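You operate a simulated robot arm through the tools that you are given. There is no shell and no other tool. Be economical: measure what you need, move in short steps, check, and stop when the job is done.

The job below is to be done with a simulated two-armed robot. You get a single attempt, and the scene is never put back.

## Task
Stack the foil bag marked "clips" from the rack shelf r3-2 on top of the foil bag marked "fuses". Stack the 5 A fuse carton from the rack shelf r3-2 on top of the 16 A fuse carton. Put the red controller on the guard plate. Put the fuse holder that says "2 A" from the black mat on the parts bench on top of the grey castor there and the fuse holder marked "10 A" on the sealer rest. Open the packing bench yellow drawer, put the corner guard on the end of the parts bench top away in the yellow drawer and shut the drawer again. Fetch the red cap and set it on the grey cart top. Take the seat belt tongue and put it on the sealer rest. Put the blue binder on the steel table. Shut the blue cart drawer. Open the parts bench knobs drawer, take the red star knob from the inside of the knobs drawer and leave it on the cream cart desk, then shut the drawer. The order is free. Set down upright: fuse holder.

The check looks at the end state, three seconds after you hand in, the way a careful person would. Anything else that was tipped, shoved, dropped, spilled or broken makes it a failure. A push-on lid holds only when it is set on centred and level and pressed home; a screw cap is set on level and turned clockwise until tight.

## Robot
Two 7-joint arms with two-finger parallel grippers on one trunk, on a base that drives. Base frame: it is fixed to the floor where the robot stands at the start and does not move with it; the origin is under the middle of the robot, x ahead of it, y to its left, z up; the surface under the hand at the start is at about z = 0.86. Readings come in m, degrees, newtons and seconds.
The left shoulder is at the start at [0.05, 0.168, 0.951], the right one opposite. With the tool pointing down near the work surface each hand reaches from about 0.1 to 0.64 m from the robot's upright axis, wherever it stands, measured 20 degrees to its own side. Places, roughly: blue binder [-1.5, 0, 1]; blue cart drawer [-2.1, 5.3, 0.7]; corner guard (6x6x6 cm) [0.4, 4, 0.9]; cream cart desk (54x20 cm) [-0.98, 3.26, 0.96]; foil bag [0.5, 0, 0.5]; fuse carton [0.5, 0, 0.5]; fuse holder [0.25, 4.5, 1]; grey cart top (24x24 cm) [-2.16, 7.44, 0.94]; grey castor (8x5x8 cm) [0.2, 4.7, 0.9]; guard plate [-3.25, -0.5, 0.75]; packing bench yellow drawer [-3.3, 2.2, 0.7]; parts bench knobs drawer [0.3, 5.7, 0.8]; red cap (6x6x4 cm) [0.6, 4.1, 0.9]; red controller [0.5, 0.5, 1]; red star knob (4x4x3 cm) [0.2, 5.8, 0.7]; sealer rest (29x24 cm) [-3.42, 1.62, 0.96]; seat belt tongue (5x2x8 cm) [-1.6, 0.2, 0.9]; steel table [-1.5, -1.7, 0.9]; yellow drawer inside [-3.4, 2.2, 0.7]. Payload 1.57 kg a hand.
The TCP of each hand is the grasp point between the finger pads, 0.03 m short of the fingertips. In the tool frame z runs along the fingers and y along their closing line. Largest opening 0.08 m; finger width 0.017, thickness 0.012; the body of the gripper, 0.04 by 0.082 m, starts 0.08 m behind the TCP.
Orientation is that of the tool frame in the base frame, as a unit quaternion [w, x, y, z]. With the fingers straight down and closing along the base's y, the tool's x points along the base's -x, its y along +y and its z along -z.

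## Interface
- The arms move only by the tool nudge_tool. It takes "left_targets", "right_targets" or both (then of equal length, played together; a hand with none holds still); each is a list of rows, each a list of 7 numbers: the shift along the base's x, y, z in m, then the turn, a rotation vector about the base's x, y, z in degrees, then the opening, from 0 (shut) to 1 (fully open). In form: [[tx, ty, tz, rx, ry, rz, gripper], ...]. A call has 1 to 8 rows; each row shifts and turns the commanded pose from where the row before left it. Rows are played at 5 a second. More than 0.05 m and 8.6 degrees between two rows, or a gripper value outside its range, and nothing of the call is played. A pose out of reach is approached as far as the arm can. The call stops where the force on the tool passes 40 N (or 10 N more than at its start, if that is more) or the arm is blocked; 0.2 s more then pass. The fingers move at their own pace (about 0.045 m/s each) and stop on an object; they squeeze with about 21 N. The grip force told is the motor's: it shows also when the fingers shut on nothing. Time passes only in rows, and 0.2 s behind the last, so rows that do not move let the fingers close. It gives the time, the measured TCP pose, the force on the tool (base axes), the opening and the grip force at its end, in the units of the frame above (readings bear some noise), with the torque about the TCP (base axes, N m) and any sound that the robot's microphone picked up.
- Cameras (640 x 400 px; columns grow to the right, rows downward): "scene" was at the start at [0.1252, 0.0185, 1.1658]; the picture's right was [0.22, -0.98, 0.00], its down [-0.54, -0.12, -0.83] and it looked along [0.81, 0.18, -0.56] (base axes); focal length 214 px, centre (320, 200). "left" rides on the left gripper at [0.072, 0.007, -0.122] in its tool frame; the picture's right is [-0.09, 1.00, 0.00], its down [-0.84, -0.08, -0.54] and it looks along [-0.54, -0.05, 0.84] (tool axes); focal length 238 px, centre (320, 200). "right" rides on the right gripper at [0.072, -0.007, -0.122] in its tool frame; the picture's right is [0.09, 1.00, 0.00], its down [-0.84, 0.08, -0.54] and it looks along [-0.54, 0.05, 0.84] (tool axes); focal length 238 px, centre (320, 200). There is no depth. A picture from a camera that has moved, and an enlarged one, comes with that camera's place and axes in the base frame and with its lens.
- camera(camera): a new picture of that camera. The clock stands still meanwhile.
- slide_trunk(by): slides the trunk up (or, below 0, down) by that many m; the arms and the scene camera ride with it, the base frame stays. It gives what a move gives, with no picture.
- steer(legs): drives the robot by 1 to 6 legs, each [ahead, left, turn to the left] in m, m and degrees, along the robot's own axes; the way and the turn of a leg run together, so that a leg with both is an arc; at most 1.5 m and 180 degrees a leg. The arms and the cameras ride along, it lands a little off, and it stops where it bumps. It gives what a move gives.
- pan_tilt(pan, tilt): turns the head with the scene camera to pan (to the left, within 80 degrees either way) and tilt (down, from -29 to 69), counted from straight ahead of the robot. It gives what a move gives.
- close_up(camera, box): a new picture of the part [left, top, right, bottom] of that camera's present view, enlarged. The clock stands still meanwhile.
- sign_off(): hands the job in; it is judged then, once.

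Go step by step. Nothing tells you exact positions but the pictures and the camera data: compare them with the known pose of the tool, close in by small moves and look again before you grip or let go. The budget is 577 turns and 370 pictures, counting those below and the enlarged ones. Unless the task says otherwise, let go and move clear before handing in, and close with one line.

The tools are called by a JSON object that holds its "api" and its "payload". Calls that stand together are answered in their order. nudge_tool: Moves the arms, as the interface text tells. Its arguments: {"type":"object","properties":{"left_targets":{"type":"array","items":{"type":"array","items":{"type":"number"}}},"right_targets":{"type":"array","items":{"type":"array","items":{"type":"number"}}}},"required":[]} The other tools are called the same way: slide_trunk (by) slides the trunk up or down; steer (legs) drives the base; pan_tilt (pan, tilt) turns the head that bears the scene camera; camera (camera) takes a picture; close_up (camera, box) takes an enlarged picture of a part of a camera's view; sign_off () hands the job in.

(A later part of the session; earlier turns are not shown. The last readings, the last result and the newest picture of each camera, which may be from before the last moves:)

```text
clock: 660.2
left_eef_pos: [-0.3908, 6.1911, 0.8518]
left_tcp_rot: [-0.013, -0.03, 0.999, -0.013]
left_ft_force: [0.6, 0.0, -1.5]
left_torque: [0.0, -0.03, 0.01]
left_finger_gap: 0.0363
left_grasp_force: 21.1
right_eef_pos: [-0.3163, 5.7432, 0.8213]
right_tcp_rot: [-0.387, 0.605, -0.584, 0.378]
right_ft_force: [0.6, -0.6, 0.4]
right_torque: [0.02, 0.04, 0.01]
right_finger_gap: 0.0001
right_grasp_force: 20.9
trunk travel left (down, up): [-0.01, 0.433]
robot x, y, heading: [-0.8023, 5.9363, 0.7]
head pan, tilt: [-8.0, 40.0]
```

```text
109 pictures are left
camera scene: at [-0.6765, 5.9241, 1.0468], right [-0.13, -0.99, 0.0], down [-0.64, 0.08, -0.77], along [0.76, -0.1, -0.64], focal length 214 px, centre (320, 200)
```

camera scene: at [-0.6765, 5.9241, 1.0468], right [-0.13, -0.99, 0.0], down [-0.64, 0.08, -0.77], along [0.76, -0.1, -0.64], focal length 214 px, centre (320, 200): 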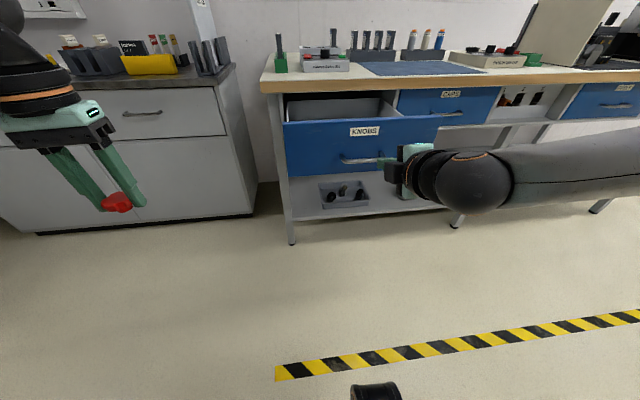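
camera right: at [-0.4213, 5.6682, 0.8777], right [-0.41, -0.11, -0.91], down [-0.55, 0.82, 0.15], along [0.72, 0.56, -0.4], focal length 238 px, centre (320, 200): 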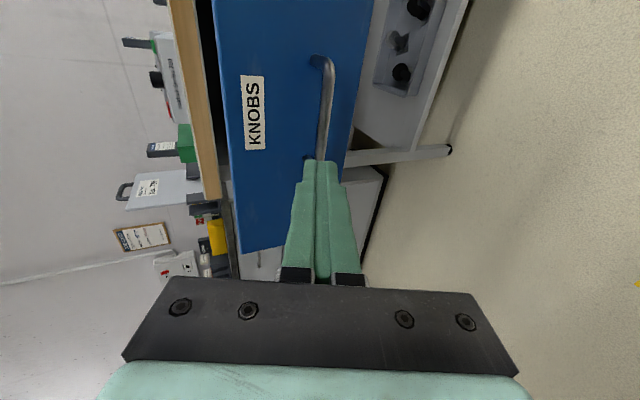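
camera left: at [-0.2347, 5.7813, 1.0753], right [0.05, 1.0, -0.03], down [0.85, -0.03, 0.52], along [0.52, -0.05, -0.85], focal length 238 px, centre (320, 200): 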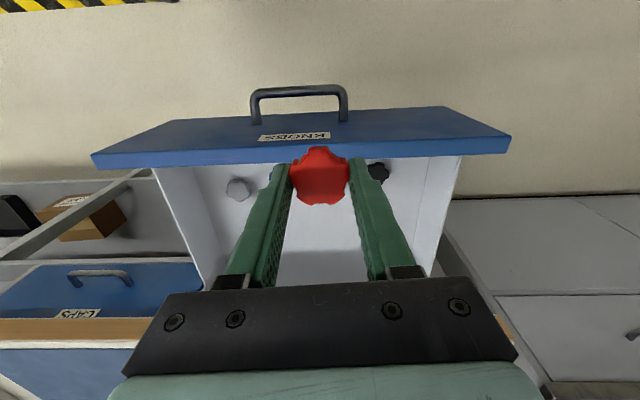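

{"api": "steer", "payload": {"legs": [[0.37, 0, -0.6]]}}

{"api": "camera", "payload": {"camera": "scene"}}

```text
clock: 662.6
left_eef_pos: [-0.0192, 6.185, 0.8528]
left_tcp_rot: [-0.013, -0.02, 1.0, -0.013]
left_ft_force: [-0.3, -0.7, -0.3]
left_torque: [-0.02, 0.02, 0.01]
left_finger_gap: 0.0362
left_grasp_force: 21.1
right_eef_pos: [0.0461, 5.7355, 0.8197]
right_tcp_rot: [-0.384, 0.601, -0.589, 0.381]
right_ft_force: [-0.1, -0.4, 0.1]
right_torque: [0.0, -0.03, 0.02]
right_finger_gap: 0.0
right_grasp_force: 20.4
trunk travel left (down, up): [-0.01, 0.433]
robot x, y, heading: [-0.435, 5.9342, -0.4]
head pan, tilt: [-8.0, 40.0]
```

```text
108 pictures are left
camera scene: at [-0.3094, 5.9221, 1.0467], right [-0.15, -0.99, 0.0], down [-0.64, 0.1, -0.77], along [0.76, -0.11, -0.64], focal length 214 px, centre (320, 200)
```

scene: 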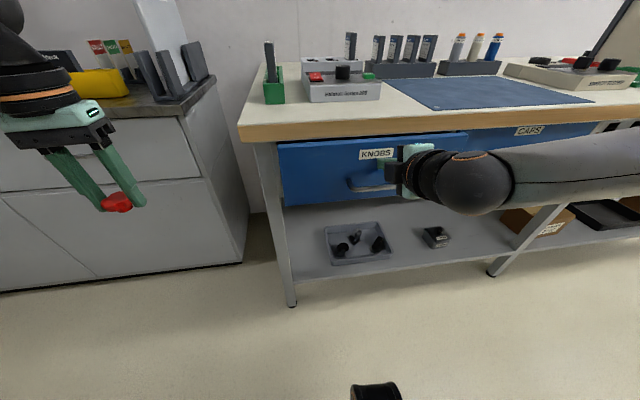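

Nearly shut; push the last centimetres with the arm until the hard stop.

{"api": "nudge_tool", "payload": {"right_targets": [[0.015, 0, 0, 0, 0, 0, 0], [0.012, 0, 0, 0, 0, 0, 0], [0.01, 0, 0, 0, 0, 0, 0], [0.008, 0, 0, 0, 0, 0, 0], [0.008, 0, 0, 0, 0, 0, 0], [0.008, 0, 0, 0, 0, 0, 0]]}}

{"api": "close_up", "payload": {"camera": "scene", "box": [250, 110, 480, 230]}}

```text
clock: 664.0
left_eef_pos: [-0.0187, 6.1858, 0.8527]
left_tcp_rot: [-0.013, -0.02, 1.0, -0.012]
left_ft_force: [0.1, 0.3, 0.7]
left_torque: [-0.02, -0.01, 0.01]
left_finger_gap: 0.0366
left_grasp_force: 21.1
right_eef_pos: [0.1087, 5.7342, 0.8215]
right_tcp_rot: [-0.383, 0.6, -0.59, 0.381]
right_ft_force: [-0.7, 0.0, 0.8]
right_torque: [0.0, -0.03, -0.01]
right_finger_gap: 0.0
right_grasp_force: 21.2
trunk travel left (down, up): [-0.01, 0.433]
robot x, y, heading: [-0.431, 5.94, -0.4]
head pan, tilt: [-8.0, 40.0]
```

```text
2.78 times, centred on (365, 170) of scene
camera zoom: at [-0.3094, 5.9221, 1.0467], right [-0.15, -0.99, 0.0], down [-0.64, 0.1, -0.77], along [0.76, -0.11, -0.64], focal length 597 px, centre (195, 284)
```

zoom: 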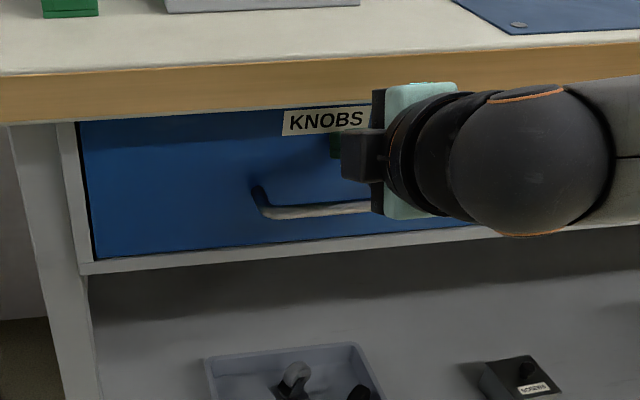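

{"api": "nudge_tool", "payload": {"right_targets": [[0.006, 0, 0, 0, 0, 0, 0], [0.006, 0, 0, 0, 0, 0, 0], [0.005, 0, 0, 0, 0, 0, 0], [0.005, 0, 0, 0, 0, 0, 0]]}}

```text
clock: 664.5
left_eef_pos: [-0.0218, 6.185, 0.8538]
left_tcp_rot: [-0.011, -0.019, 1.0, -0.013]
left_ft_force: [-0.3, 0.4, -0.3]
left_torque: [0.04, -0.01, 0.01]
left_finger_gap: 0.0364
left_grasp_force: 20.8
right_eef_pos: [0.1101, 5.7334, 0.8216]
right_tcp_rot: [-0.383, 0.601, -0.59, 0.38]
right_ft_force: [-20.7, -5.0, 6.8]
right_torque: [-0.03, -0.18, -0.18]
right_finger_gap: 0.0001
right_grasp_force: 20.6
trunk travel left (down, up): [-0.01, 0.433]
robot x, y, heading: [-0.434, 5.9343, -0.7]
head pan, tilt: [-8.0, 40.0]
stopped in row 2 (right hand): the force on the tool passed its limit at 48 N (the readings are from after the stop); the commanded pose is now the measured one
```

The knobs drawer is shut. I back off, raise the trunk, and go to the cream cart's desk with the red knob.

{"api": "steer", "payload": {"legs": [[-0.35, 0, 0]]}}

{"api": "slide_trunk", "payload": {"by": 0.28}}

{"api": "steer", "payload": {"legs": [[0, 0, -90], [0.9, 0, 0], [0.75, 0, 0]]}}

{"api": "pan_tilt", "payload": {"pan": 0, "tilt": 35}}

{"api": "camera", "payload": {"camera": "scene"}}

```text
clock: 666.8
left_eef_pos: [-0.3638, 6.1869, 0.8519]
left_tcp_rot: [-0.013, -0.017, 1.0, -0.013]
left_ft_force: [0.5, 0.6, 0.0]
left_torque: [0.01, 0.0, 0.01]
left_finger_gap: 0.0368
left_grasp_force: 20.7
right_eef_pos: [-0.234, 5.7361, 0.8194]
right_tcp_rot: [-0.38, 0.6, -0.593, 0.379]
right_ft_force: [0.1, -0.6, 0.8]
right_torque: [0.02, -0.01, 0.03]
right_finger_gap: 0.0002
right_grasp_force: 21.2
trunk travel left (down, up): [-0.01, 0.433]
robot x, y, heading: [-0.7807, 5.9414, -0.9]
head pan, tilt: [-8.0, 40.0]
```

```text
clock: 669.6
left_eef_pos: [-0.3635, 6.1866, 1.1319]
left_tcp_rot: [-0.013, -0.017, 1.0, -0.013]
left_ft_force: [0.1, 0.1, -1.0]
left_torque: [-0.04, -0.03, -0.02]
left_finger_gap: 0.0363
left_grasp_force: 21.3
right_eef_pos: [-0.2332, 5.7347, 1.0998]
right_tcp_rot: [-0.38, 0.6, -0.593, 0.379]
right_ft_force: [-1.6, 1.0, -0.1]
right_torque: [-0.01, 0.03, -0.04]
right_finger_gap: 0.0
right_grasp_force: 21.3
trunk travel left (down, up): [-0.29, 0.153]
robot x, y, heading: [-0.7782, 5.941, -0.8]
head pan, tilt: [-8.0, 40.0]
```

```text
clock: 681.8
left_eef_pos: [-0.5183, 3.8619, 1.1321]
left_tcp_rot: [-0.018, 0.687, 0.726, 0.0]
left_ft_force: [0.0, -0.9, -0.2]
left_torque: [0.01, -0.02, 0.0]
left_finger_gap: 0.0363
left_grasp_force: 20.4
right_eef_pos: [-0.9651, 3.7226, 1.0989]
right_tcp_rot: [0.005, -0.014, 0.843, -0.538]
right_ft_force: [-0.7, -1.3, 0.9]
right_torque: [0.03, -0.03, 0.0]
right_finger_gap: 0.0
right_grasp_force: 20.4
trunk travel left (down, up): [-0.29, 0.153]
robot x, y, heading: [-0.7717, 4.2723, -89.6]
head pan, tilt: [-8.0, 40.0]
```

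```text
clock: 682.5
left_eef_pos: [-0.5183, 3.8623, 1.1319]
left_tcp_rot: [-0.019, 0.688, 0.726, 0.0]
left_ft_force: [0.2, 0.7, 0.0]
left_torque: [0.0, 0.01, 0.02]
left_finger_gap: 0.0366
left_grasp_force: 21.4
right_eef_pos: [-0.9665, 3.7232, 1.0985]
right_tcp_rot: [0.006, -0.013, 0.843, -0.537]
right_ft_force: [-0.1, -0.3, 0.0]
right_torque: [0.0, 0.01, 0.02]
right_finger_gap: 0.0001
right_grasp_force: 21.0
trunk travel left (down, up): [-0.29, 0.153]
robot x, y, heading: [-0.7719, 4.2754, -89.4]
head pan, tilt: [0.0, 35.0]
```

```text
106 pictures are left
camera scene: at [-0.7733, 4.143, 1.3342], right [-1.0, 0.0, 0.0], down [0.0, 0.57, -0.82], along [0.0, -0.82, -0.57], focal length 214 px, centre (320, 200)
```

scene: 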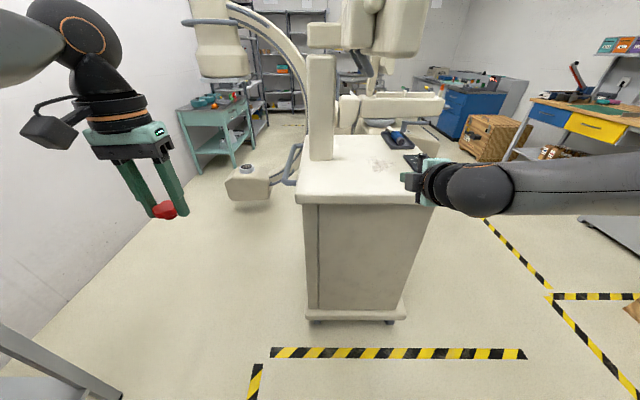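

{"api": "close_up", "payload": {"camera": "scene", "box": [280, 110, 460, 230]}}

```text
3.33 times, centred on (370, 170) of scene
camera zoom: at [-0.7733, 4.143, 1.3342], right [-1.0, 0.0, 0.0], down [0.0, 0.57, -0.82], along [0.0, -0.82, -0.57], focal length 715 px, centre (153, 300)
```

zoom: 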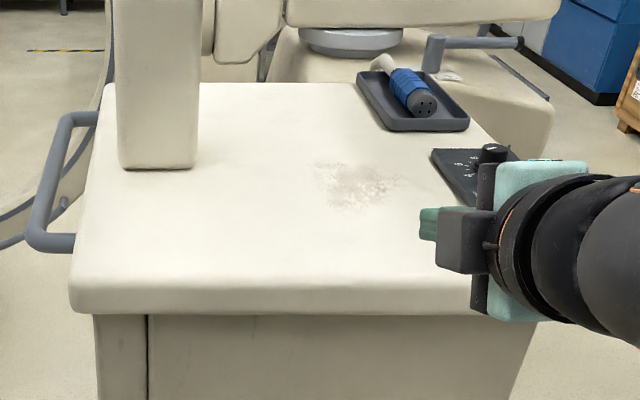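

The desk is clear in the middle (≈(-0.95,3.48)). I sidestep right, move in and reach with the left hand.

{"api": "steer", "payload": {"legs": [[0, -0.43, -0.5], [0.2, 0, 0]]}}

{"api": "nudge_tool", "payload": {"left_targets": [[0, -0.045, 0, 0, 0, 0, 0], [0, -0.045, 0, 0, 0, 0, 0], [0, -0.045, 0, 0, 0, 0, 0], [0, -0.03, -0.02, 0, 0, 0, 0]]}}

{"api": "camera", "payload": {"camera": "left"}}

{"api": "camera", "payload": {"camera": "scene"}}

```text
clock: 687.8
left_eef_pos: [-0.9637, 3.7334, 1.1362]
left_tcp_rot: [0.001, 0.717, 0.697, 0.013]
left_ft_force: [0.9, -0.3, 0.0]
left_torque: [0.02, 0.01, 0.03]
left_finger_gap: 0.0362
left_grasp_force: 20.6
right_eef_pos: [-1.3963, 3.577, 1.1023]
right_tcp_rot: [0.008, -0.013, 0.841, -0.541]
right_ft_force: [-0.4, -0.1, -0.3]
right_torque: [-0.02, 0.0, 0.04]
right_finger_gap: 0.0002
right_grasp_force: 20.9
trunk travel left (down, up): [-0.29, 0.153]
robot x, y, heading: [-1.1989, 4.1171, -89.6]
head pan, tilt: [0.0, 35.0]
stopped in leg 2: the robot was blocked; the commanded pose is now the measured one
```

```text
clock: 688.5
left_eef_pos: [-1.018, 3.6859, 1.1349]
left_tcp_rot: [0.042, 0.791, 0.608, 0.057]
left_ft_force: [-0.4, -0.5, 0.0]
left_torque: [-0.01, 0.0, 0.02]
left_finger_gap: 0.0362
left_grasp_force: 21.0
left hand out of reach, approached as far as the arm can: row 3
right_eef_pos: [-1.4076, 3.5862, 1.1049]
right_tcp_rot: [0.01, -0.01, 0.839, -0.543]
right_ft_force: [-1.9, 0.1, 0.7]
right_torque: [0.0, -0.08, 0.12]
right_finger_gap: 0.0001
right_grasp_force: 21.1
trunk travel left (down, up): [-0.29, 0.153]
robot x, y, heading: [-1.1989, 4.1238, -90.0]
head pan, tilt: [0.0, 35.0]
stopped in row 3 (left hand): the arm was blocked; the commanded pose is now the measured one
```

```text
104 pictures are left
camera left: at [-1.0099, 3.7529, 1.2593], right [0.93, -0.34, 0.13], down [-0.36, -0.79, 0.49], along [-0.07, -0.51, -0.86], focal length 238 px, centre (320, 200)
```

left: 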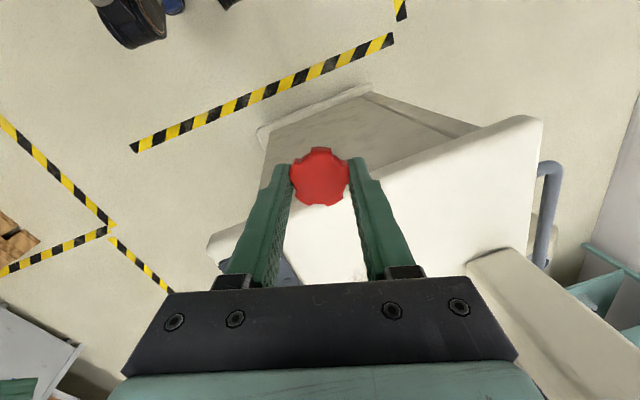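

```text
103 pictures are left
camera scene: at [-1.2155, 4.0089, 1.3365], right [-1.0, 0.0, -0.01], down [0.01, 0.56, -0.83], along [0.01, -0.83, -0.56], focal length 214 px, centre (320, 200)
```

scene: 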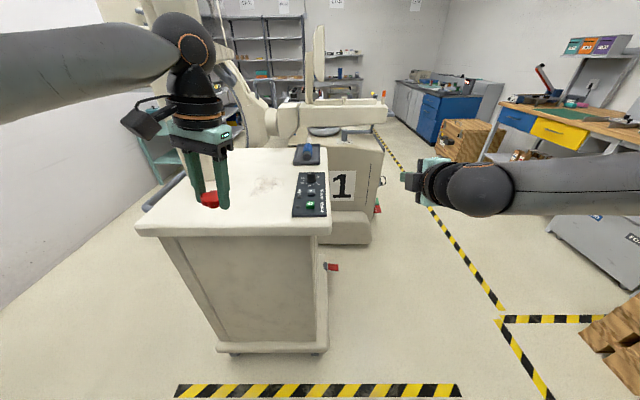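

Something blocked the arm, probably the cart's monitors overhead. I back off and look up.

{"api": "steer", "payload": {"legs": [[-0.2, 0, 0]]}}

{"api": "pan_tilt", "payload": {"pan": 20, "tilt": 0}}

{"api": "camera", "payload": {"camera": "scene"}}

```text
clock: 690.1
left_eef_pos: [-0.9966, 3.8691, 1.119]
left_tcp_rot: [0.024, 0.78, 0.623, 0.061]
left_ft_force: [-0.7, 0.0, -1.3]
left_torque: [-0.04, 0.0, 0.01]
left_finger_gap: 0.036
left_grasp_force: 21.0
right_eef_pos: [-1.3941, 3.7721, 1.0994]
right_tcp_rot: [0.006, -0.015, 0.843, -0.538]
right_ft_force: [0.0, -0.3, 0.5]
right_torque: [-0.01, -0.01, -0.02]
right_finger_gap: 0.0
right_grasp_force: 20.8
trunk travel left (down, up): [-0.29, 0.153]
robot x, y, heading: [-1.203, 4.321, -89.7]
head pan, tilt: [0.0, 35.0]
```

```text
clock: 691.1
left_eef_pos: [-0.9948, 3.8689, 1.1189]
left_tcp_rot: [0.024, 0.78, 0.622, 0.061]
left_ft_force: [0.1, -0.4, -0.5]
left_torque: [0.01, 0.0, 0.03]
left_finger_gap: 0.0361
left_grasp_force: 21.1
right_eef_pos: [-1.3939, 3.7728, 1.1003]
right_tcp_rot: [0.006, -0.015, 0.843, -0.537]
right_ft_force: [0.1, 0.6, 0.6]
right_torque: [-0.02, 0.02, -0.02]
right_finger_gap: 0.0
right_grasp_force: 20.6
trunk travel left (down, up): [-0.29, 0.153]
robot x, y, heading: [-1.201, 4.3214, -89.3]
head pan, tilt: [20.0, 0.0]
```

```text
102 pictures are left
camera scene: at [-1.1713, 4.1954, 1.3903], right [-0.94, -0.35, 0.0], down [0.0, 0.0, -1.0], along [0.35, -0.94, 0.0], focal length 214 px, centre (320, 200)
```

scene: 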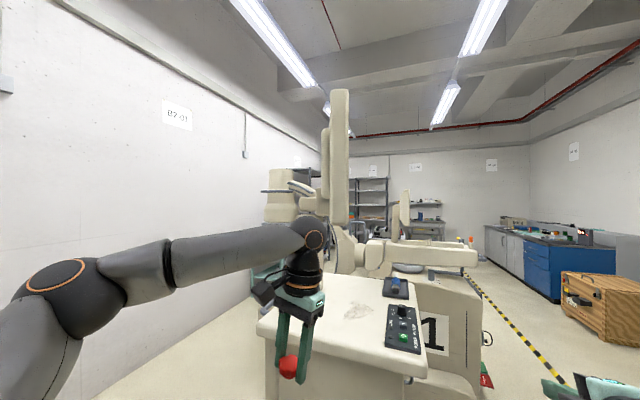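

A monitor hangs at x≈-0.96, y 3.2–3.7, bottom z≈1.33. I straighten the hand, lower the trunk so the arm passes below it, and re-approach to (-1.02,3.47).

{"api": "nudge_tool", "payload": {"left_targets": [[0, 0, 0, 0, 7.2, 0, 0], [0, 0, 0, -2.2, 0, 6.5, 0], [0, 0, 0, 0, 0, 6.5, 0], [0, 0.02, -0.03, 0, 0, 0, 0]]}}

{"api": "slide_trunk", "payload": {"by": -0.07}}

{"api": "pan_tilt", "payload": {"pan": 10, "tilt": 25}}

{"api": "camera", "payload": {"camera": "scene"}}

```text
clock: 692.1
left_eef_pos: [-0.9953, 3.8891, 1.09]
left_tcp_rot: [0.0, 0.706, 0.708, -0.002]
left_ft_force: [0.0, 1.1, 0.4]
left_torque: [-0.01, -0.03, 0.02]
left_finger_gap: 0.0362
left_grasp_force: 21.7
right_eef_pos: [-1.3928, 3.7728, 1.0994]
right_tcp_rot: [0.007, -0.015, 0.843, -0.537]
right_ft_force: [0.2, 0.4, -0.9]
right_torque: [-0.01, 0.0, -0.01]
right_finger_gap: 0.0001
right_grasp_force: 21.6
trunk travel left (down, up): [-0.29, 0.153]
robot x, y, heading: [-1.2014, 4.3243, -89.7]
head pan, tilt: [20.0, 0.0]
```

```text
clock: 693.2
left_eef_pos: [-0.9941, 3.8895, 1.0196]
left_tcp_rot: [0.0, 0.707, 0.707, -0.001]
left_ft_force: [0.8, 0.1, -0.3]
left_torque: [0.0, 0.0, 0.04]
left_finger_gap: 0.0363
left_grasp_force: 21.1
right_eef_pos: [-1.3936, 3.7729, 1.0292]
right_tcp_rot: [0.008, -0.014, 0.843, -0.537]
right_ft_force: [0.3, 0.2, 0.0]
right_torque: [0.02, -0.01, -0.01]
right_finger_gap: 0.0
right_grasp_force: 20.9
trunk travel left (down, up): [-0.22, 0.223]
robot x, y, heading: [-1.2023, 4.3213, -89.6]
head pan, tilt: [20.0, 0.0]
```

```text
clock: 694.1
left_eef_pos: [-0.9945, 3.8888, 1.02]
left_tcp_rot: [-0.001, 0.707, 0.707, -0.002]
left_ft_force: [-0.2, 0.0, 0.2]
left_torque: [0.0, 0.01, 0.03]
left_finger_gap: 0.036
left_grasp_force: 21.1
right_eef_pos: [-1.3944, 3.7728, 1.029]
right_tcp_rot: [0.006, -0.015, 0.843, -0.538]
right_ft_force: [-0.3, -0.4, 0.9]
right_torque: [0.01, -0.01, 0.0]
right_finger_gap: 0.0001
right_grasp_force: 21.5
trunk travel left (down, up): [-0.22, 0.223]
robot x, y, heading: [-1.2025, 4.3182, -89.5]
head pan, tilt: [10.0, 25.0]
```

```text
101 pictures are left
camera scene: at [-1.186, 4.1892, 1.2801], right [-0.98, -0.18, 0.0], down [-0.08, 0.41, -0.91], along [0.16, -0.89, -0.42], focal length 214 px, centre (320, 200)
```

scene: 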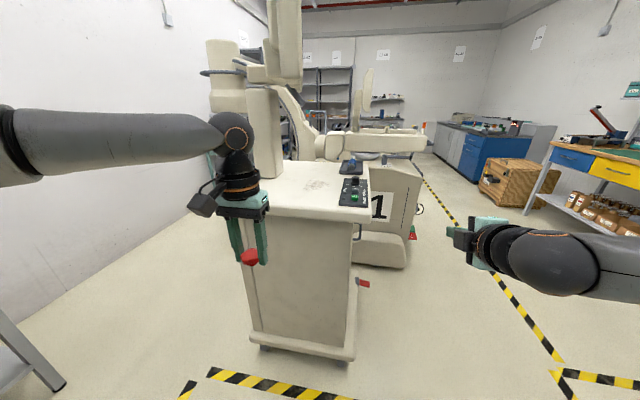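

{"api": "nudge_tool", "payload": {"left_targets": [[0, 0, 0.02, 0, 0, 0, 0]]}}

{"api": "steer", "payload": {"legs": [[0.27, 0, 0]]}}

{"api": "camera", "payload": {"camera": "left"}}

```text
clock: 694.5
left_eef_pos: [-0.9946, 3.8904, 1.04]
left_tcp_rot: [0.0, 0.707, 0.708, -0.001]
left_ft_force: [0.2, -0.2, 0.9]
left_torque: [-0.01, -0.02, 0.02]
left_finger_gap: 0.0362
left_grasp_force: 20.8
right_eef_pos: [-1.392, 3.7722, 1.029]
right_tcp_rot: [0.005, -0.015, 0.843, -0.538]
right_ft_force: [-0.3, -0.2, 0.0]
right_torque: [0.05, 0.02, 0.0]
right_finger_gap: 0.0001
right_grasp_force: 21.1
trunk travel left (down, up): [-0.22, 0.223]
robot x, y, heading: [-1.204, 4.3222, -89.4]
head pan, tilt: [10.0, 25.0]
```

```text
clock: 696.4
left_eef_pos: [-0.9926, 3.6161, 1.0401]
left_tcp_rot: [0.0, 0.706, 0.708, -0.001]
left_ft_force: [-0.4, -0.3, -0.1]
left_torque: [0.02, 0.0, -0.03]
left_finger_gap: 0.0363
left_grasp_force: 20.7
right_eef_pos: [-1.3919, 3.4984, 1.0284]
right_tcp_rot: [0.006, -0.015, 0.843, -0.537]
right_ft_force: [-0.5, 0.2, -0.3]
right_torque: [0.01, 0.02, 0.0]
right_finger_gap: 0.0
right_grasp_force: 20.8
trunk travel left (down, up): [-0.22, 0.223]
robot x, y, heading: [-1.1972, 4.0467, -89.6]
head pan, tilt: [10.0, 25.0]
```

```text
100 pictures are left
camera left: at [-0.985, 3.6886, 1.1616], right [1.0, -0.09, 0.0], down [-0.07, -0.84, 0.54], along [-0.05, -0.54, -0.84], focal length 238 px, centre (320, 200)
```

left: 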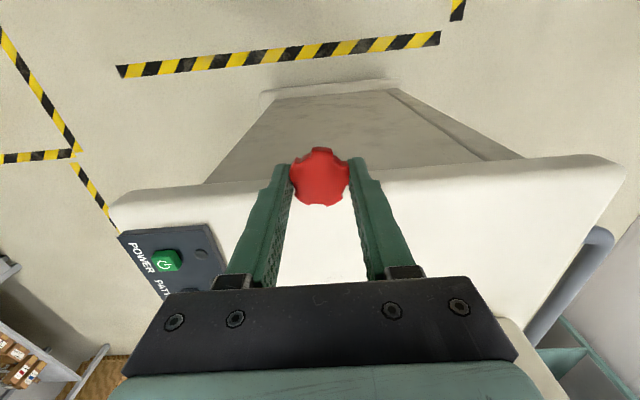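

No obstruction now. Extend over the desk and lower in steps.

{"api": "nudge_tool", "payload": {"left_targets": [[0, -0.04, 0, 0, 0, 0, 0], [0, -0.04, 0, 0, 0, 0, 0], [0, -0.04, 0, 0, 0, 0, 0], [0, 0, -0.015, 0, 0, 0, 0], [0, 0, -0.01, 0, 0, 0, 0]]}}

{"api": "camera", "payload": {"camera": "left"}}

```text
clock: 697.6
left_eef_pos: [-0.9687, 3.5348, 1.0042]
left_tcp_rot: [0.001, 0.706, 0.708, -0.001]
left_ft_force: [0.0, 0.4, -0.3]
left_torque: [0.02, -0.01, 0.02]
left_finger_gap: 0.0362
left_grasp_force: 21.3
left hand out of reach, approached as far as the arm can: row 2, 3
right_eef_pos: [-1.3917, 3.4982, 1.0303]
right_tcp_rot: [0.007, -0.016, 0.844, -0.537]
right_ft_force: [0.5, 0.1, -1.1]
right_torque: [0.0, 0.0, -0.01]
right_finger_gap: 0.0
right_grasp_force: 21.4
trunk travel left (down, up): [-0.22, 0.223]
robot x, y, heading: [-1.2012, 4.0454, -89.3]
head pan, tilt: [10.0, 25.0]
```

```text
99 pictures are left
camera left: at [-0.9613, 3.607, 1.1256], right [1.0, -0.09, 0.0], down [-0.07, -0.84, 0.54], along [-0.05, -0.54, -0.84], focal length 238 px, centre (320, 200)
```

left: 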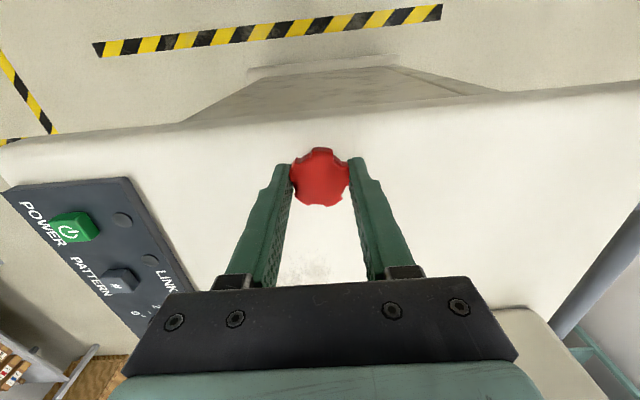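

{"api": "steer", "payload": {"legs": [[0.055, 0, 0]]}}

{"api": "nudge_tool", "payload": {"left_targets": [[-0.015, 0, -0.006, 0, 0, 0, 0], [0, 0, -0.003, 0, 0, 0, 0], [0, 0, -0.003, 0, 0, 0, 0]]}}

{"api": "camera", "payload": {"camera": "left"}}

```text
clock: 698.5
left_eef_pos: [-0.9693, 3.4805, 1.0034]
left_tcp_rot: [0.0, 0.707, 0.707, -0.001]
left_ft_force: [-0.7, -0.5, -0.5]
left_torque: [0.0, -0.01, 0.02]
left_finger_gap: 0.036
left_grasp_force: 21.2
right_eef_pos: [-1.39, 3.4427, 1.0282]
right_tcp_rot: [0.006, -0.016, 0.843, -0.537]
right_ft_force: [-0.7, 0.4, -0.7]
right_torque: [-0.01, -0.01, 0.05]
right_finger_gap: 0.0
right_grasp_force: 21.3
trunk travel left (down, up): [-0.22, 0.223]
robot x, y, heading: [-1.1953, 3.995, -89.8]
head pan, tilt: [10.0, 25.0]
```

```text
clock: 699.3
left_eef_pos: [-0.9839, 3.4813, 0.9914]
left_tcp_rot: [-0.001, 0.706, 0.708, -0.001]
left_ft_force: [-0.7, -0.3, -1.3]
left_torque: [-0.01, -0.03, 0.0]
left_finger_gap: 0.0358
left_grasp_force: 20.8
right_eef_pos: [-1.3908, 3.4434, 1.0292]
right_tcp_rot: [0.006, -0.014, 0.843, -0.538]
right_ft_force: [0.4, -0.5, -0.3]
right_torque: [0.0, -0.01, 0.01]
right_finger_gap: 0.0
right_grasp_force: 20.9
trunk travel left (down, up): [-0.22, 0.223]
robot x, y, heading: [-1.1981, 3.9921, -89.5]
head pan, tilt: [10.0, 25.0]
```

```text
98 pictures are left
camera left: at [-0.9761, 3.5534, 1.1126], right [1.0, -0.09, 0.0], down [-0.07, -0.84, 0.54], along [-0.05, -0.54, -0.84], focal length 238 px, centre (320, 200)
```

left: 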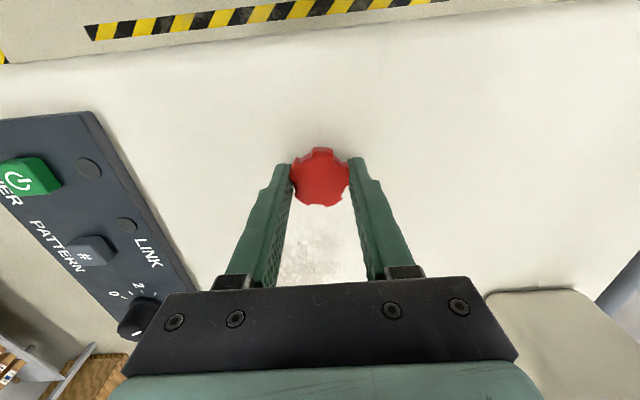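

Good place on the desk. Lower further in 3 mm steps to contact.

{"api": "nudge_tool", "payload": {"left_targets": [[0, 0, -0.003, 0, 0, 0, 0], [0, 0, -0.003, 0, 0, 0, 0], [0, 0, -0.002, 0, 0, 0, 0], [0, 0, -0.002, 0, 0, 0, 0]]}}

```text
clock: 700.3
left_eef_pos: [-0.985, 3.4807, 0.983]
left_tcp_rot: [0.0, 0.707, 0.707, -0.001]
left_ft_force: [-0.4, -0.6, -0.5]
left_torque: [0.0, -0.01, 0.01]
left_finger_gap: 0.036
left_grasp_force: 21.3
right_eef_pos: [-1.3895, 3.444, 1.0293]
right_tcp_rot: [0.006, -0.015, 0.843, -0.537]
right_ft_force: [-0.5, 0.6, 0.7]
right_torque: [0.02, -0.01, 0.05]
right_finger_gap: 0.0001
right_grasp_force: 21.0
trunk travel left (down, up): [-0.22, 0.223]
robot x, y, heading: [-1.1973, 3.9915, -89.4]
head pan, tilt: [10.0, 25.0]
```

{"api": "nudge_tool", "payload": {"left_targets": [[0, 0, -0.003, 0, 0, 0, 0], [0, 0, -0.002, 0, 0, 0, 0], [0, 0, -0.002, 0, 0, 0, 0], [0, 0, -0.002, 0, 0, 0, 0]]}}

{"api": "close_up", "payload": {"camera": "left", "box": [260, 100, 380, 220]}}

```text
clock: 701.3
left_eef_pos: [-0.9846, 3.4815, 0.9792]
left_tcp_rot: [0.005, 0.706, 0.708, -0.006]
left_ft_force: [5.8, -3.5, 38.6]
left_torque: [0.24, -0.79, -0.2]
left_finger_gap: 0.036
left_grasp_force: 20.8
right_eef_pos: [-1.3913, 3.4452, 1.0313]
right_tcp_rot: [0.007, -0.015, 0.842, -0.539]
right_ft_force: [-0.2, -0.2, 0.6]
right_torque: [-0.02, 0.03, 0.02]
right_finger_gap: 0.0
right_grasp_force: 20.2
trunk travel left (down, up): [-0.22, 0.223]
robot x, y, heading: [-1.2021, 3.9921, -89.5]
head pan, tilt: [10.0, 25.0]
```

```text
3.33 times, centred on (320, 160) of left
camera zoom: at [-0.9767, 3.5552, 1.1006], right [1.0, -0.09, 0.0], down [-0.07, -0.83, 0.56], along [-0.05, -0.55, -0.83], focal length 794 px, centre (320, 333)
```

zoom: 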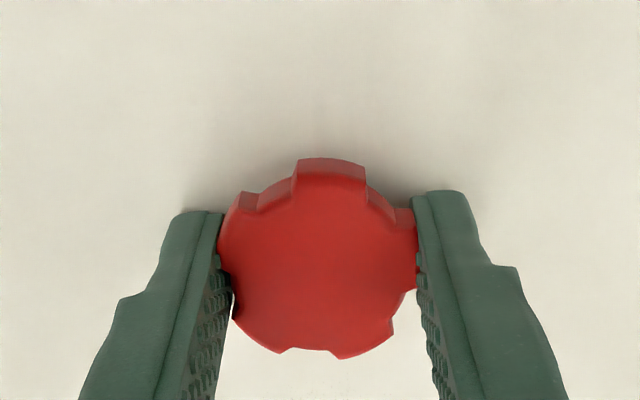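

Firm contact. Ease up, release and lift away, staying below the monitor while backing out.

{"api": "nudge_tool", "payload": {"left_targets": [[0, 0, 0.003, 0, 0, 0, 0], [0, 0, 0, 0, 0, 0, 0.6], [0, 0, 0, 0, 0, 0, 0.7], [0, 0, 0, 0, 0, 0, 0.7], [0, 0, 0.025, 0, 0, 0, 0.7], [0, 0, 0.025, 0, 0, 0, 0.7]]}}

{"api": "camera", "payload": {"camera": "left"}}

{"api": "steer", "payload": {"legs": [[-0.35, 0, 0]]}}

{"api": "pan_tilt", "payload": {"pan": 8, "tilt": 25}}

{"api": "camera", "payload": {"camera": "scene"}}

```text
clock: 702.7
left_eef_pos: [-0.9814, 3.4859, 1.0206]
left_tcp_rot: [0.0, 0.706, 0.708, -0.001]
left_ft_force: [0.4, -1.0, 0.3]
left_torque: [-0.04, 0.01, -0.02]
left_finger_gap: 0.0561
left_grasp_force: 0.2
left hand out of reach, approached as far as the arm can: row 6
right_eef_pos: [-1.3918, 3.4437, 1.0287]
right_tcp_rot: [0.007, -0.016, 0.843, -0.537]
right_ft_force: [-0.3, 0.3, 0.4]
right_torque: [0.01, 0.02, -0.01]
right_finger_gap: 0.0
right_grasp_force: 21.0
trunk travel left (down, up): [-0.22, 0.223]
robot x, y, heading: [-1.2009, 3.9927, -89.3]
head pan, tilt: [10.0, 25.0]
```

```text
96 pictures are left
camera left: at [-0.9728, 3.5587, 1.1425], right [1.0, -0.09, 0.0], down [-0.07, -0.84, 0.54], along [-0.05, -0.54, -0.84], focal length 238 px, centre (320, 200)
```

left: 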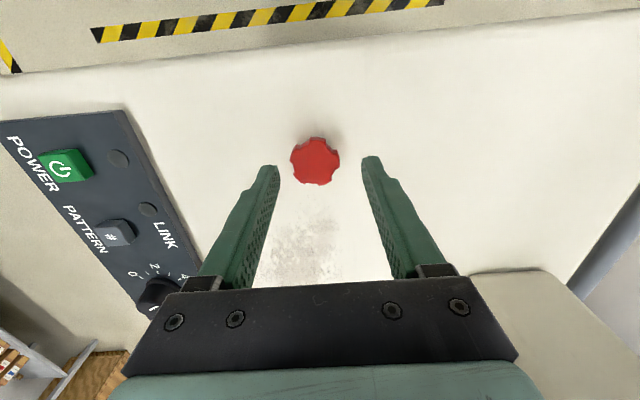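

```text
clock: 705.0
left_eef_pos: [-0.9824, 3.8281, 1.022]
left_tcp_rot: [0.0, 0.704, 0.711, -0.002]
left_ft_force: [-1.1, -0.1, -0.4]
left_torque: [-0.07, -0.01, 0.0]
left_finger_gap: 0.0558
left_grasp_force: 0.1
right_eef_pos: [-1.3916, 3.7828, 1.0295]
right_tcp_rot: [0.008, -0.018, 0.843, -0.538]
right_ft_force: [0.0, 0.5, 0.0]
right_torque: [-0.03, -0.02, 0.01]
right_finger_gap: 0.0001
right_grasp_force: 21.1
trunk travel left (down, up): [-0.22, 0.223]
robot x, y, heading: [-1.2039, 4.3314, -89.0]
head pan, tilt: [10.0, 25.0]
```

```text
clock: 705.6
left_eef_pos: [-0.9814, 3.8279, 1.0218]
left_tcp_rot: [0.0, 0.704, 0.71, -0.001]
left_ft_force: [-0.6, 0.4, 0.3]
left_torque: [0.0, 0.01, 0.02]
left_finger_gap: 0.0559
left_grasp_force: 0.0
right_eef_pos: [-1.3904, 3.7827, 1.029]
right_tcp_rot: [0.009, -0.017, 0.843, -0.538]
right_ft_force: [0.3, 0.0, -0.2]
right_torque: [-0.02, 0.02, -0.04]
right_finger_gap: 0.0
right_grasp_force: 20.7
trunk travel left (down, up): [-0.22, 0.223]
robot x, y, heading: [-1.205, 4.3333, -89.1]
head pan, tilt: [8.0, 25.0]
```

```text
95 pictures are left
camera scene: at [-1.1895, 4.2005, 1.28], right [-0.99, -0.15, 0.0], down [-0.06, 0.42, -0.91], along [0.14, -0.9, -0.42], focal length 214 px, centre (320, 200)
```

scene: 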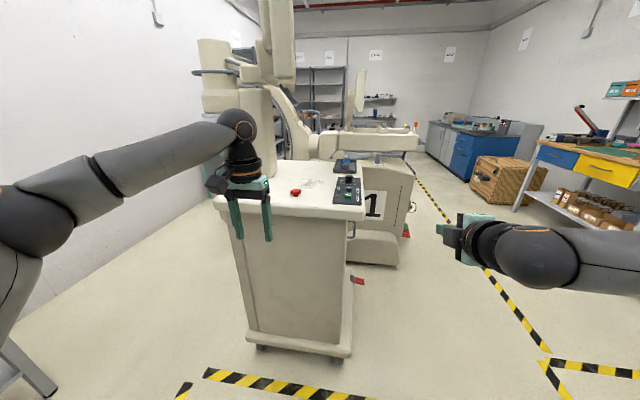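

The knob is on the desk. Next the red cap: I pitch the right hand down (its yaw doesn't matter for a round cap) and drive to the bench's south end.

{"api": "nudge_tool", "payload": {"right_targets": [[0, 0.02, 0.01, 8.15, 0, 0, 0.5], [0, 0.02, 0.01, 8.15, 0, 0, 1], [0, 0.02, 0.01, 8.15, 0, 0, 1], [0, 0.02, 0.01, 8.15, 0, 0, 1], [0, 0.02, 0.01, 8.15, 0, 0, 1], [0, 0.02, 0.01, 8.15, 0, 0, 1], [0, 0.02, 0.01, 8.15, 0, 0, 1], [0, 0.02, 0.01, 8.15, 0, 0, 1]]}}

{"api": "slide_trunk", "payload": {"by": 0.1}}

{"api": "steer", "payload": {"legs": [[0, 0, 89], [0.83, -0.1, 0], [0, -1.0, 0], [0.68, 0, 0], [0, 0, 90]]}}

{"api": "pan_tilt", "payload": {"pan": -10, "tilt": 35}}

{"api": "camera", "payload": {"camera": "scene"}}

```text
clock: 707.4
left_eef_pos: [-0.9801, 3.828, 1.0207]
left_tcp_rot: [-0.001, 0.704, 0.71, -0.002]
left_ft_force: [0.4, 0.2, 0.9]
left_torque: [0.01, 0.01, -0.01]
left_finger_gap: 0.0562
left_grasp_force: 0.1
right_eef_pos: [-1.3549, 4.0285, 0.8484]
right_tcp_rot: [0.012, -0.006, 0.995, -0.104]
right_ft_force: [-0.1, -0.1, 0.1]
right_torque: [0.02, 0.05, 0.0]
right_finger_gap: 0.08
right_grasp_force: 0.0
right hand out of reach, approached as far as the arm can: row 1, 2, 3, 4, 5, 6, 7, 8
trunk travel left (down, up): [-0.22, 0.223]
robot x, y, heading: [-1.2011, 4.3291, -89.3]
head pan, tilt: [8.0, 25.0]
```

```text
clock: 708.7
left_eef_pos: [-0.9819, 3.8275, 1.1218]
left_tcp_rot: [0.0, 0.704, 0.71, -0.001]
left_ft_force: [-0.8, -0.3, 1.0]
left_torque: [0.0, -0.01, 0.05]
left_finger_gap: 0.056
left_grasp_force: 0.0
right_eef_pos: [-1.3559, 4.0276, 0.9493]
right_tcp_rot: [0.012, -0.007, 0.994, -0.104]
right_ft_force: [-0.2, -0.3, -0.9]
right_torque: [-0.02, 0.02, -0.03]
right_finger_gap: 0.0799
right_grasp_force: 0.1
trunk travel left (down, up): [-0.32, 0.123]
robot x, y, heading: [-1.2007, 4.3344, -89.4]
head pan, tilt: [8.0, 25.0]
```

```text
clock: 728.7
left_eef_pos: [0.8034, 3.5134, 1.1224]
left_tcp_rot: [-0.009, -0.002, 1.0, 0.0]
left_ft_force: [-6.0, 0.9, -0.2]
left_torque: [-0.14, -0.63, -0.06]
left_finger_gap: 0.0561
left_grasp_force: 0.0
right_eef_pos: [0.6112, 3.1385, 0.949]
right_tcp_rot: [-0.083, 0.71, -0.697, 0.066]
right_ft_force: [0.9, -0.4, -0.3]
right_torque: [-0.04, 0.0, 0.04]
right_finger_gap: 0.0803
right_grasp_force: 0.1
trunk travel left (down, up): [-0.32, 0.123]
robot x, y, heading: [0.3053, 3.2891, 1.1]
head pan, tilt: [8.0, 25.0]
stopped in leg 4: the force on the tool passed its limit at 92 N (the readings are from after the stop); the commanded pose is now the measured one
```

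```text
clock: 729.5
left_eef_pos: [0.8053, 3.5132, 1.1216]
left_tcp_rot: [-0.009, -0.002, 1.0, 0.001]
left_ft_force: [-7.4, 2.1, -0.6]
left_torque: [-0.15, -0.81, -0.07]
left_finger_gap: 0.0563
left_grasp_force: 0.0
right_eef_pos: [0.6104, 3.1374, 0.9487]
right_tcp_rot: [-0.085, 0.709, -0.697, 0.065]
right_ft_force: [-0.5, 0.2, 1.0]
right_torque: [-0.02, -0.01, 0.04]
right_finger_gap: 0.08
right_grasp_force: 0.1
trunk travel left (down, up): [-0.32, 0.123]
robot x, y, heading: [0.3064, 3.2909, 1.0]
head pan, tilt: [-10.0, 35.0]
```

```text
94 pictures are left
camera scene: at [0.4314, 3.2756, 1.3645], right [-0.15, -0.99, 0.0], down [-0.57, 0.09, -0.82], along [0.81, -0.13, -0.57], focal length 214 px, centre (320, 200)
```

scene: 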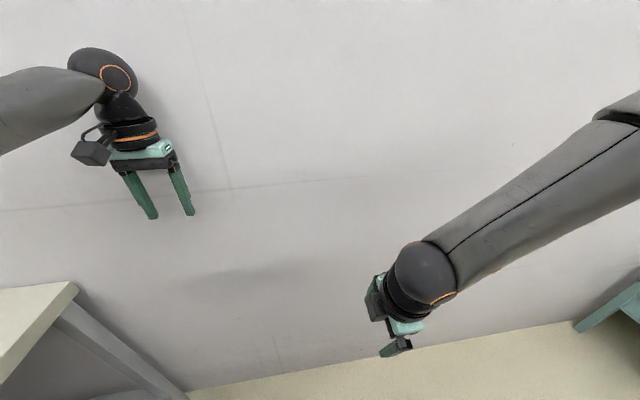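

The left hand touched the wall; no harm. I back off, fold the left hand, and turn north.

{"api": "steer", "payload": {"legs": [[-0.08, 0, 0]]}}

{"api": "nudge_tool", "payload": {"left_targets": [[-0.045, 0, 0.02, 0, 0, 0, 0.5], [-0.045, 0, 0.02, 0, 0, 0, 0.5], [-0.045, 0, 0.02, 0, 0, 0, 0.5], [-0.045, 0, 0, 0, 0, 0, 0.5]], "right_targets": [[-0.02, 0, 0.045, 0, 0, 0, 1], [-0.02, 0, 0.045, 0, 0, 0, 1], [0, 0, 0.045, 0, 0, 0, 1], [0, 0, 0.045, 0, 0, 0, 1]]}}

{"api": "steer", "payload": {"legs": [[0, 0, 89.5], [0, -0.1, 0]]}}

{"api": "camera", "payload": {"camera": "scene"}}

```text
clock: 730.6
left_eef_pos: [0.7265, 3.5113, 1.1227]
left_tcp_rot: [-0.009, -0.003, 1.0, 0.001]
left_ft_force: [-0.1, -0.3, 0.1]
left_torque: [-0.02, -0.02, 0.01]
left_finger_gap: 0.0561
left_grasp_force: 0.1
right_eef_pos: [0.5347, 3.1363, 0.9473]
right_tcp_rot: [-0.083, 0.71, -0.697, 0.065]
right_ft_force: [-0.8, 0.3, -0.7]
right_torque: [0.02, -0.04, 0.01]
right_finger_gap: 0.08
right_grasp_force: 0.1
trunk travel left (down, up): [-0.32, 0.123]
robot x, y, heading: [0.2309, 3.2847, 1.2]
head pan, tilt: [-10.0, 35.0]
```

```text
clock: 731.6
left_eef_pos: [0.5477, 3.515, 1.1835]
left_tcp_rot: [-0.009, -0.003, 1.0, 0.001]
left_ft_force: [0.4, 0.4, 0.1]
left_torque: [0.02, 0.01, 0.02]
left_finger_gap: 0.0401
left_grasp_force: 0.0
right_eef_pos: [0.515, 3.1722, 1.0574]
right_tcp_rot: [-0.081, 0.71, -0.697, 0.063]
right_ft_force: [0.3, -0.7, -0.3]
right_torque: [0.0, -0.02, -0.01]
right_finger_gap: 0.08
right_grasp_force: 0.1
right hand out of reach, approached as far as the arm can: row 1, 2, 3
trunk travel left (down, up): [-0.32, 0.123]
robot x, y, heading: [0.2303, 3.2855, 1.1]
head pan, tilt: [-10.0, 35.0]
```

```text
clock: 736.9
left_eef_pos: [0.1089, 3.6108, 1.1831]
left_tcp_rot: [-0.007, -0.701, 0.713, -0.005]
left_ft_force: [0.7, 1.3, 0.6]
left_torque: [-0.01, -0.01, -0.01]
left_finger_gap: 0.0399
left_grasp_force: 0.0
right_eef_pos: [0.4488, 3.5712, 1.058]
right_tcp_rot: [-0.104, 0.994, -0.002, -0.012]
right_ft_force: [0.1, -0.3, -1.0]
right_torque: [0.0, -0.01, 0.0]
right_finger_gap: 0.0801
right_grasp_force: 0.0
trunk travel left (down, up): [-0.32, 0.123]
robot x, y, heading: [0.3271, 3.2861, 89.7]
head pan, tilt: [-10.0, 35.0]
```

```text
93 pictures are left
camera scene: at [0.3429, 3.4133, 1.3643], right [0.98, -0.18, 0.0], down [-0.1, -0.56, -0.82], along [0.14, 0.81, -0.57], focal length 214 px, centre (320, 200)
```

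scene: 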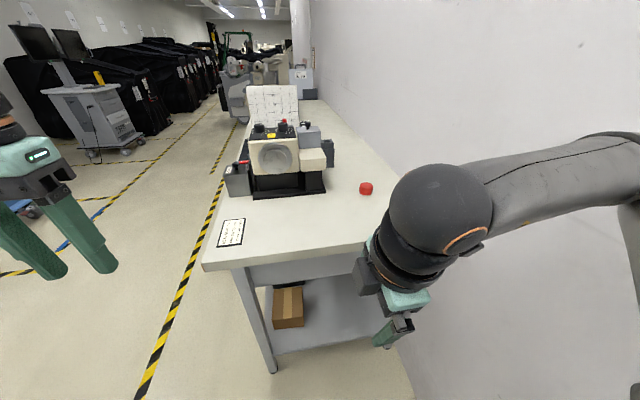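

The cap at ≈(0.65,4.085) is a long reach, so I'll roll the hand 90° (closing along x) and then pitch it forward for extra reach.

{"api": "nudge_tool", "payload": {"right_targets": [[0, 0, 0.01, 0, 1.76, -8.3, 1], [0, 0, 0.01, 0, 1.76, -8.3, 1], [0, 0, 0.01, 0, 1.76, -8.3, 1], [0, 0, 0.01, 0, 1.76, -8.3, 1], [0, 0, 0.01, 0, 1.76, -8.3, 1], [0, 0, 0.01, 0, 1.76, -8.3, 1], [0, 0, 0.01, 0, 1.76, -8.3, 1], [0, 0, 0.01, 0, 1.76, -8.3, 1]]}}

{"api": "nudge_tool", "payload": {"right_targets": [[0, 0.01, 0.0, 0, 1.76, -8.3, 1], [0, 0.01, 0.0, 0, 1.76, -8.3, 1], [0, 0.01, 0.0, 0, 1, -4.7, 1], [0.01, 0.02, 0, 7, 0, 0, 1], [0.01, 0.02, 0, 7, 0, 0, 1], [0.01, 0.02, 0, 7, 0, 0, 1], [0.01, 0.02, 0, 6, 0, 0, 1]]}}

{"api": "camera", "payload": {"camera": "right"}}

```text
clock: 738.7
left_eef_pos: [0.1068, 3.6111, 1.1838]
left_tcp_rot: [-0.007, -0.701, 0.713, -0.005]
left_ft_force: [-0.1, -0.7, -0.6]
left_torque: [0.01, -0.05, 0.02]
left_finger_gap: 0.0401
left_grasp_force: 0.1
right_eef_pos: [0.45, 3.5712, 1.138]
right_tcp_rot: [-0.093, 0.822, -0.558, -0.067]
right_ft_force: [-0.6, -0.8, 0.4]
right_torque: [0.0, -0.02, -0.05]
right_finger_gap: 0.0799
right_grasp_force: 0.2
trunk travel left (down, up): [-0.32, 0.123]
robot x, y, heading: [0.3261, 3.2885, 89.8]
head pan, tilt: [-10.0, 35.0]
```

```text
clock: 740.3
left_eef_pos: [0.1088, 3.6122, 1.1845]
left_tcp_rot: [-0.007, -0.701, 0.714, -0.005]
left_ft_force: [-0.2, 0.0, -0.2]
left_torque: [0.02, -0.02, 0.0]
left_finger_gap: 0.0399
left_grasp_force: 0.0
right_eef_pos: [0.488, 3.683, 1.1366]
right_tcp_rot: [-0.245, 0.664, -0.664, -0.244]
right_ft_force: [-0.4, 0.3, -1.1]
right_torque: [0.02, -0.02, 0.0]
right_finger_gap: 0.0798
right_grasp_force: 0.0
trunk travel left (down, up): [-0.32, 0.123]
robot x, y, heading: [0.3283, 3.2898, 89.9]
head pan, tilt: [-10.0, 35.0]
```

```text
92 pictures are left
camera right: at [0.4964, 3.5484, 1.183], right [-1.0, -0.07, -0.06], down [-0.08, 0.29, 0.96], along [-0.05, 0.96, -0.29], focal length 238 px, centre (320, 200)
```

right: 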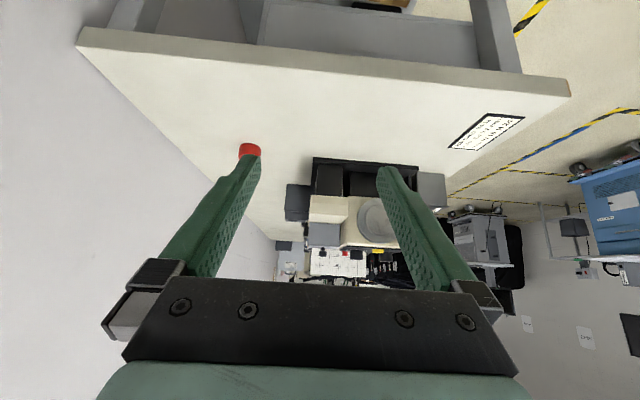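

{"api": "steer", "payload": {"legs": [[0.2, 0, 0]]}}

{"api": "nudge_tool", "payload": {"right_targets": [[0.03, 0.03, -0.02, 0, 0, 0, 1], [0.03, 0.03, -0.02, 0, 0, 0, 1], [0.03, 0.03, -0.02, 0, 0, 0, 1], [0.03, 0.03, -0.02, 0, 0, 0, 1]]}}

{"api": "camera", "payload": {"camera": "right"}}

{"api": "camera", "payload": {"camera": "scene"}}

```text
clock: 741.9
left_eef_pos: [0.1095, 3.8095, 1.1837]
left_tcp_rot: [-0.007, -0.7, 0.714, -0.006]
left_ft_force: [0.3, 1.1, -0.2]
left_torque: [0.0, 0.02, -0.03]
left_finger_gap: 0.0398
left_grasp_force: 0.1
right_eef_pos: [0.4904, 3.8794, 1.1377]
right_tcp_rot: [0.243, -0.663, 0.664, 0.243]
right_ft_force: [0.4, 0.0, -0.8]
right_torque: [-0.03, -0.03, 0.02]
right_finger_gap: 0.0802
right_grasp_force: 0.1
trunk travel left (down, up): [-0.32, 0.123]
robot x, y, heading: [0.3297, 3.4851, 89.8]
head pan, tilt: [-10.0, 35.0]
```

```text
clock: 742.9
left_eef_pos: [0.0914, 3.813, 1.179]
left_tcp_rot: [-0.002, -0.701, 0.713, -0.014]
left_ft_force: [-0.3, -0.1, -0.8]
left_torque: [0.03, -0.04, 0.01]
left_finger_gap: 0.0399
left_grasp_force: 0.0
right_eef_pos: [0.5886, 4.0024, 1.061]
right_tcp_rot: [-0.247, 0.67, -0.658, -0.238]
right_ft_force: [-1.4, -0.2, -0.5]
right_torque: [-0.01, 0.0, -0.01]
right_finger_gap: 0.0799
right_grasp_force: 0.1
trunk travel left (down, up): [-0.32, 0.123]
robot x, y, heading: [0.325, 3.4833, 89.7]
head pan, tilt: [-10.0, 35.0]
```

```text
91 pictures are left
camera right: at [0.5963, 3.8693, 1.107], right [-0.99, -0.08, -0.08], down [-0.1, 0.29, 0.95], along [-0.06, 0.95, -0.3], focal length 238 px, centre (320, 200)
```

right: 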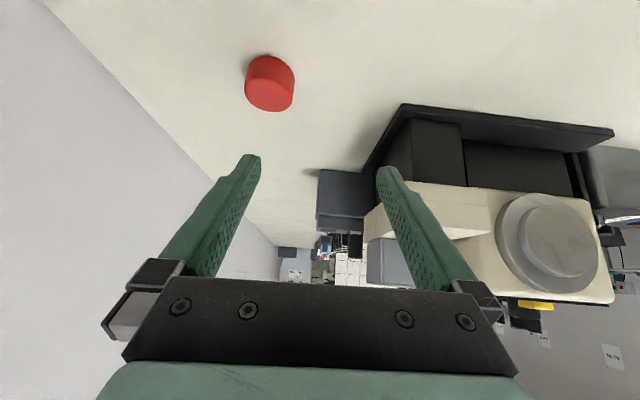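

```text
90 pictures are left
camera scene: at [0.3226, 3.6157, 1.3644], right [0.98, -0.17, 0.02], down [-0.09, -0.57, -0.82], along [0.15, 0.8, -0.57], focal length 214 px, centre (320, 200)
```

scene: 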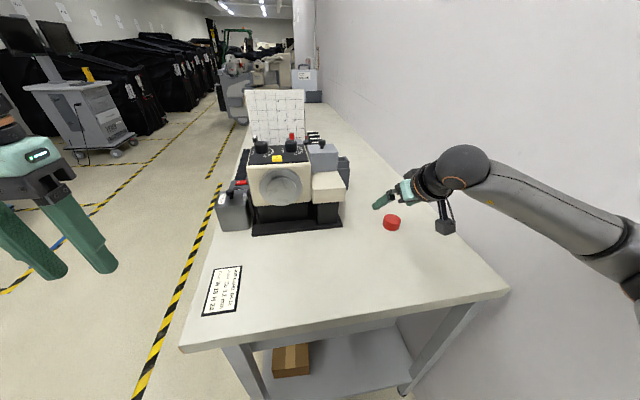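

Cap centre ≈(0.64,4.075). The right elbow is near the wall, so I shift the base 4 cm left and approach.

{"api": "steer", "payload": {"legs": [[0.02, 0.04, 0]]}}

{"api": "nudge_tool", "payload": {"right_targets": [[0.03, 0.01, -0.02, 0, 0, 0, 1], [0.03, 0.01, -0.02, 0, 0, 0, 1], [0.025, 0.01, -0.02, 0, 0, 0, 1]]}}

{"api": "camera", "payload": {"camera": "right"}}

```text
clock: 743.9
left_eef_pos: [0.0684, 3.8298, 1.1836]
left_tcp_rot: [-0.006, -0.701, 0.714, -0.007]
left_ft_force: [-0.3, 0.7, -0.1]
left_torque: [0.0, -0.03, 0.02]
left_finger_gap: 0.04
left_grasp_force: 0.0
right_eef_pos: [0.5693, 4.0178, 1.0577]
right_tcp_rot: [0.245, -0.663, 0.665, 0.243]
right_ft_force: [-0.7, -0.7, 0.9]
right_torque: [-0.02, 0.01, -0.04]
right_finger_gap: 0.0801
right_grasp_force: 0.0
trunk travel left (down, up): [-0.32, 0.123]
robot x, y, heading: [0.2915, 3.5089, 89.7]
head pan, tilt: [-10.0, 35.0]
```

```text
clock: 744.7
left_eef_pos: [0.0703, 3.8295, 1.1842]
left_tcp_rot: [-0.007, -0.7, 0.714, -0.006]
left_ft_force: [-0.7, -0.2, -0.5]
left_torque: [-0.01, -0.02, 0.0]
left_finger_gap: 0.0398
left_grasp_force: 0.2
right_eef_pos: [0.6573, 4.0483, 0.9983]
right_tcp_rot: [0.244, -0.663, 0.664, 0.243]
right_ft_force: [-0.1, 0.7, -0.3]
right_torque: [0.01, 0.0, 0.03]
right_finger_gap: 0.08
right_grasp_force: 0.0
trunk travel left (down, up): [-0.32, 0.123]
robot x, y, heading: [0.291, 3.5039, 89.7]
head pan, tilt: [-10.0, 35.0]
```

```text
89 pictures are left
camera right: at [0.6645, 3.9128, 1.0436], right [-1.0, -0.07, -0.06], down [-0.08, 0.29, 0.95], along [-0.05, 0.96, -0.29], focal length 238 px, centre (320, 200)
```

right: 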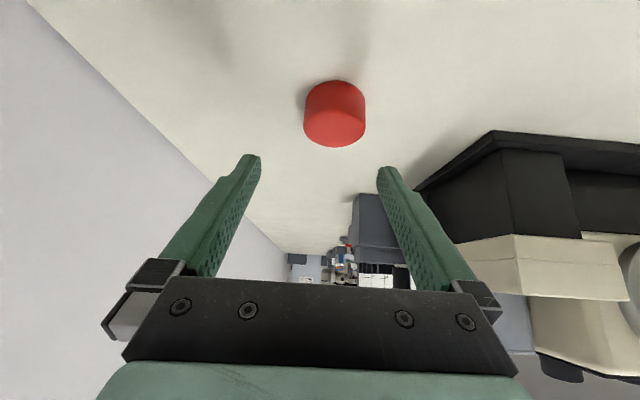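

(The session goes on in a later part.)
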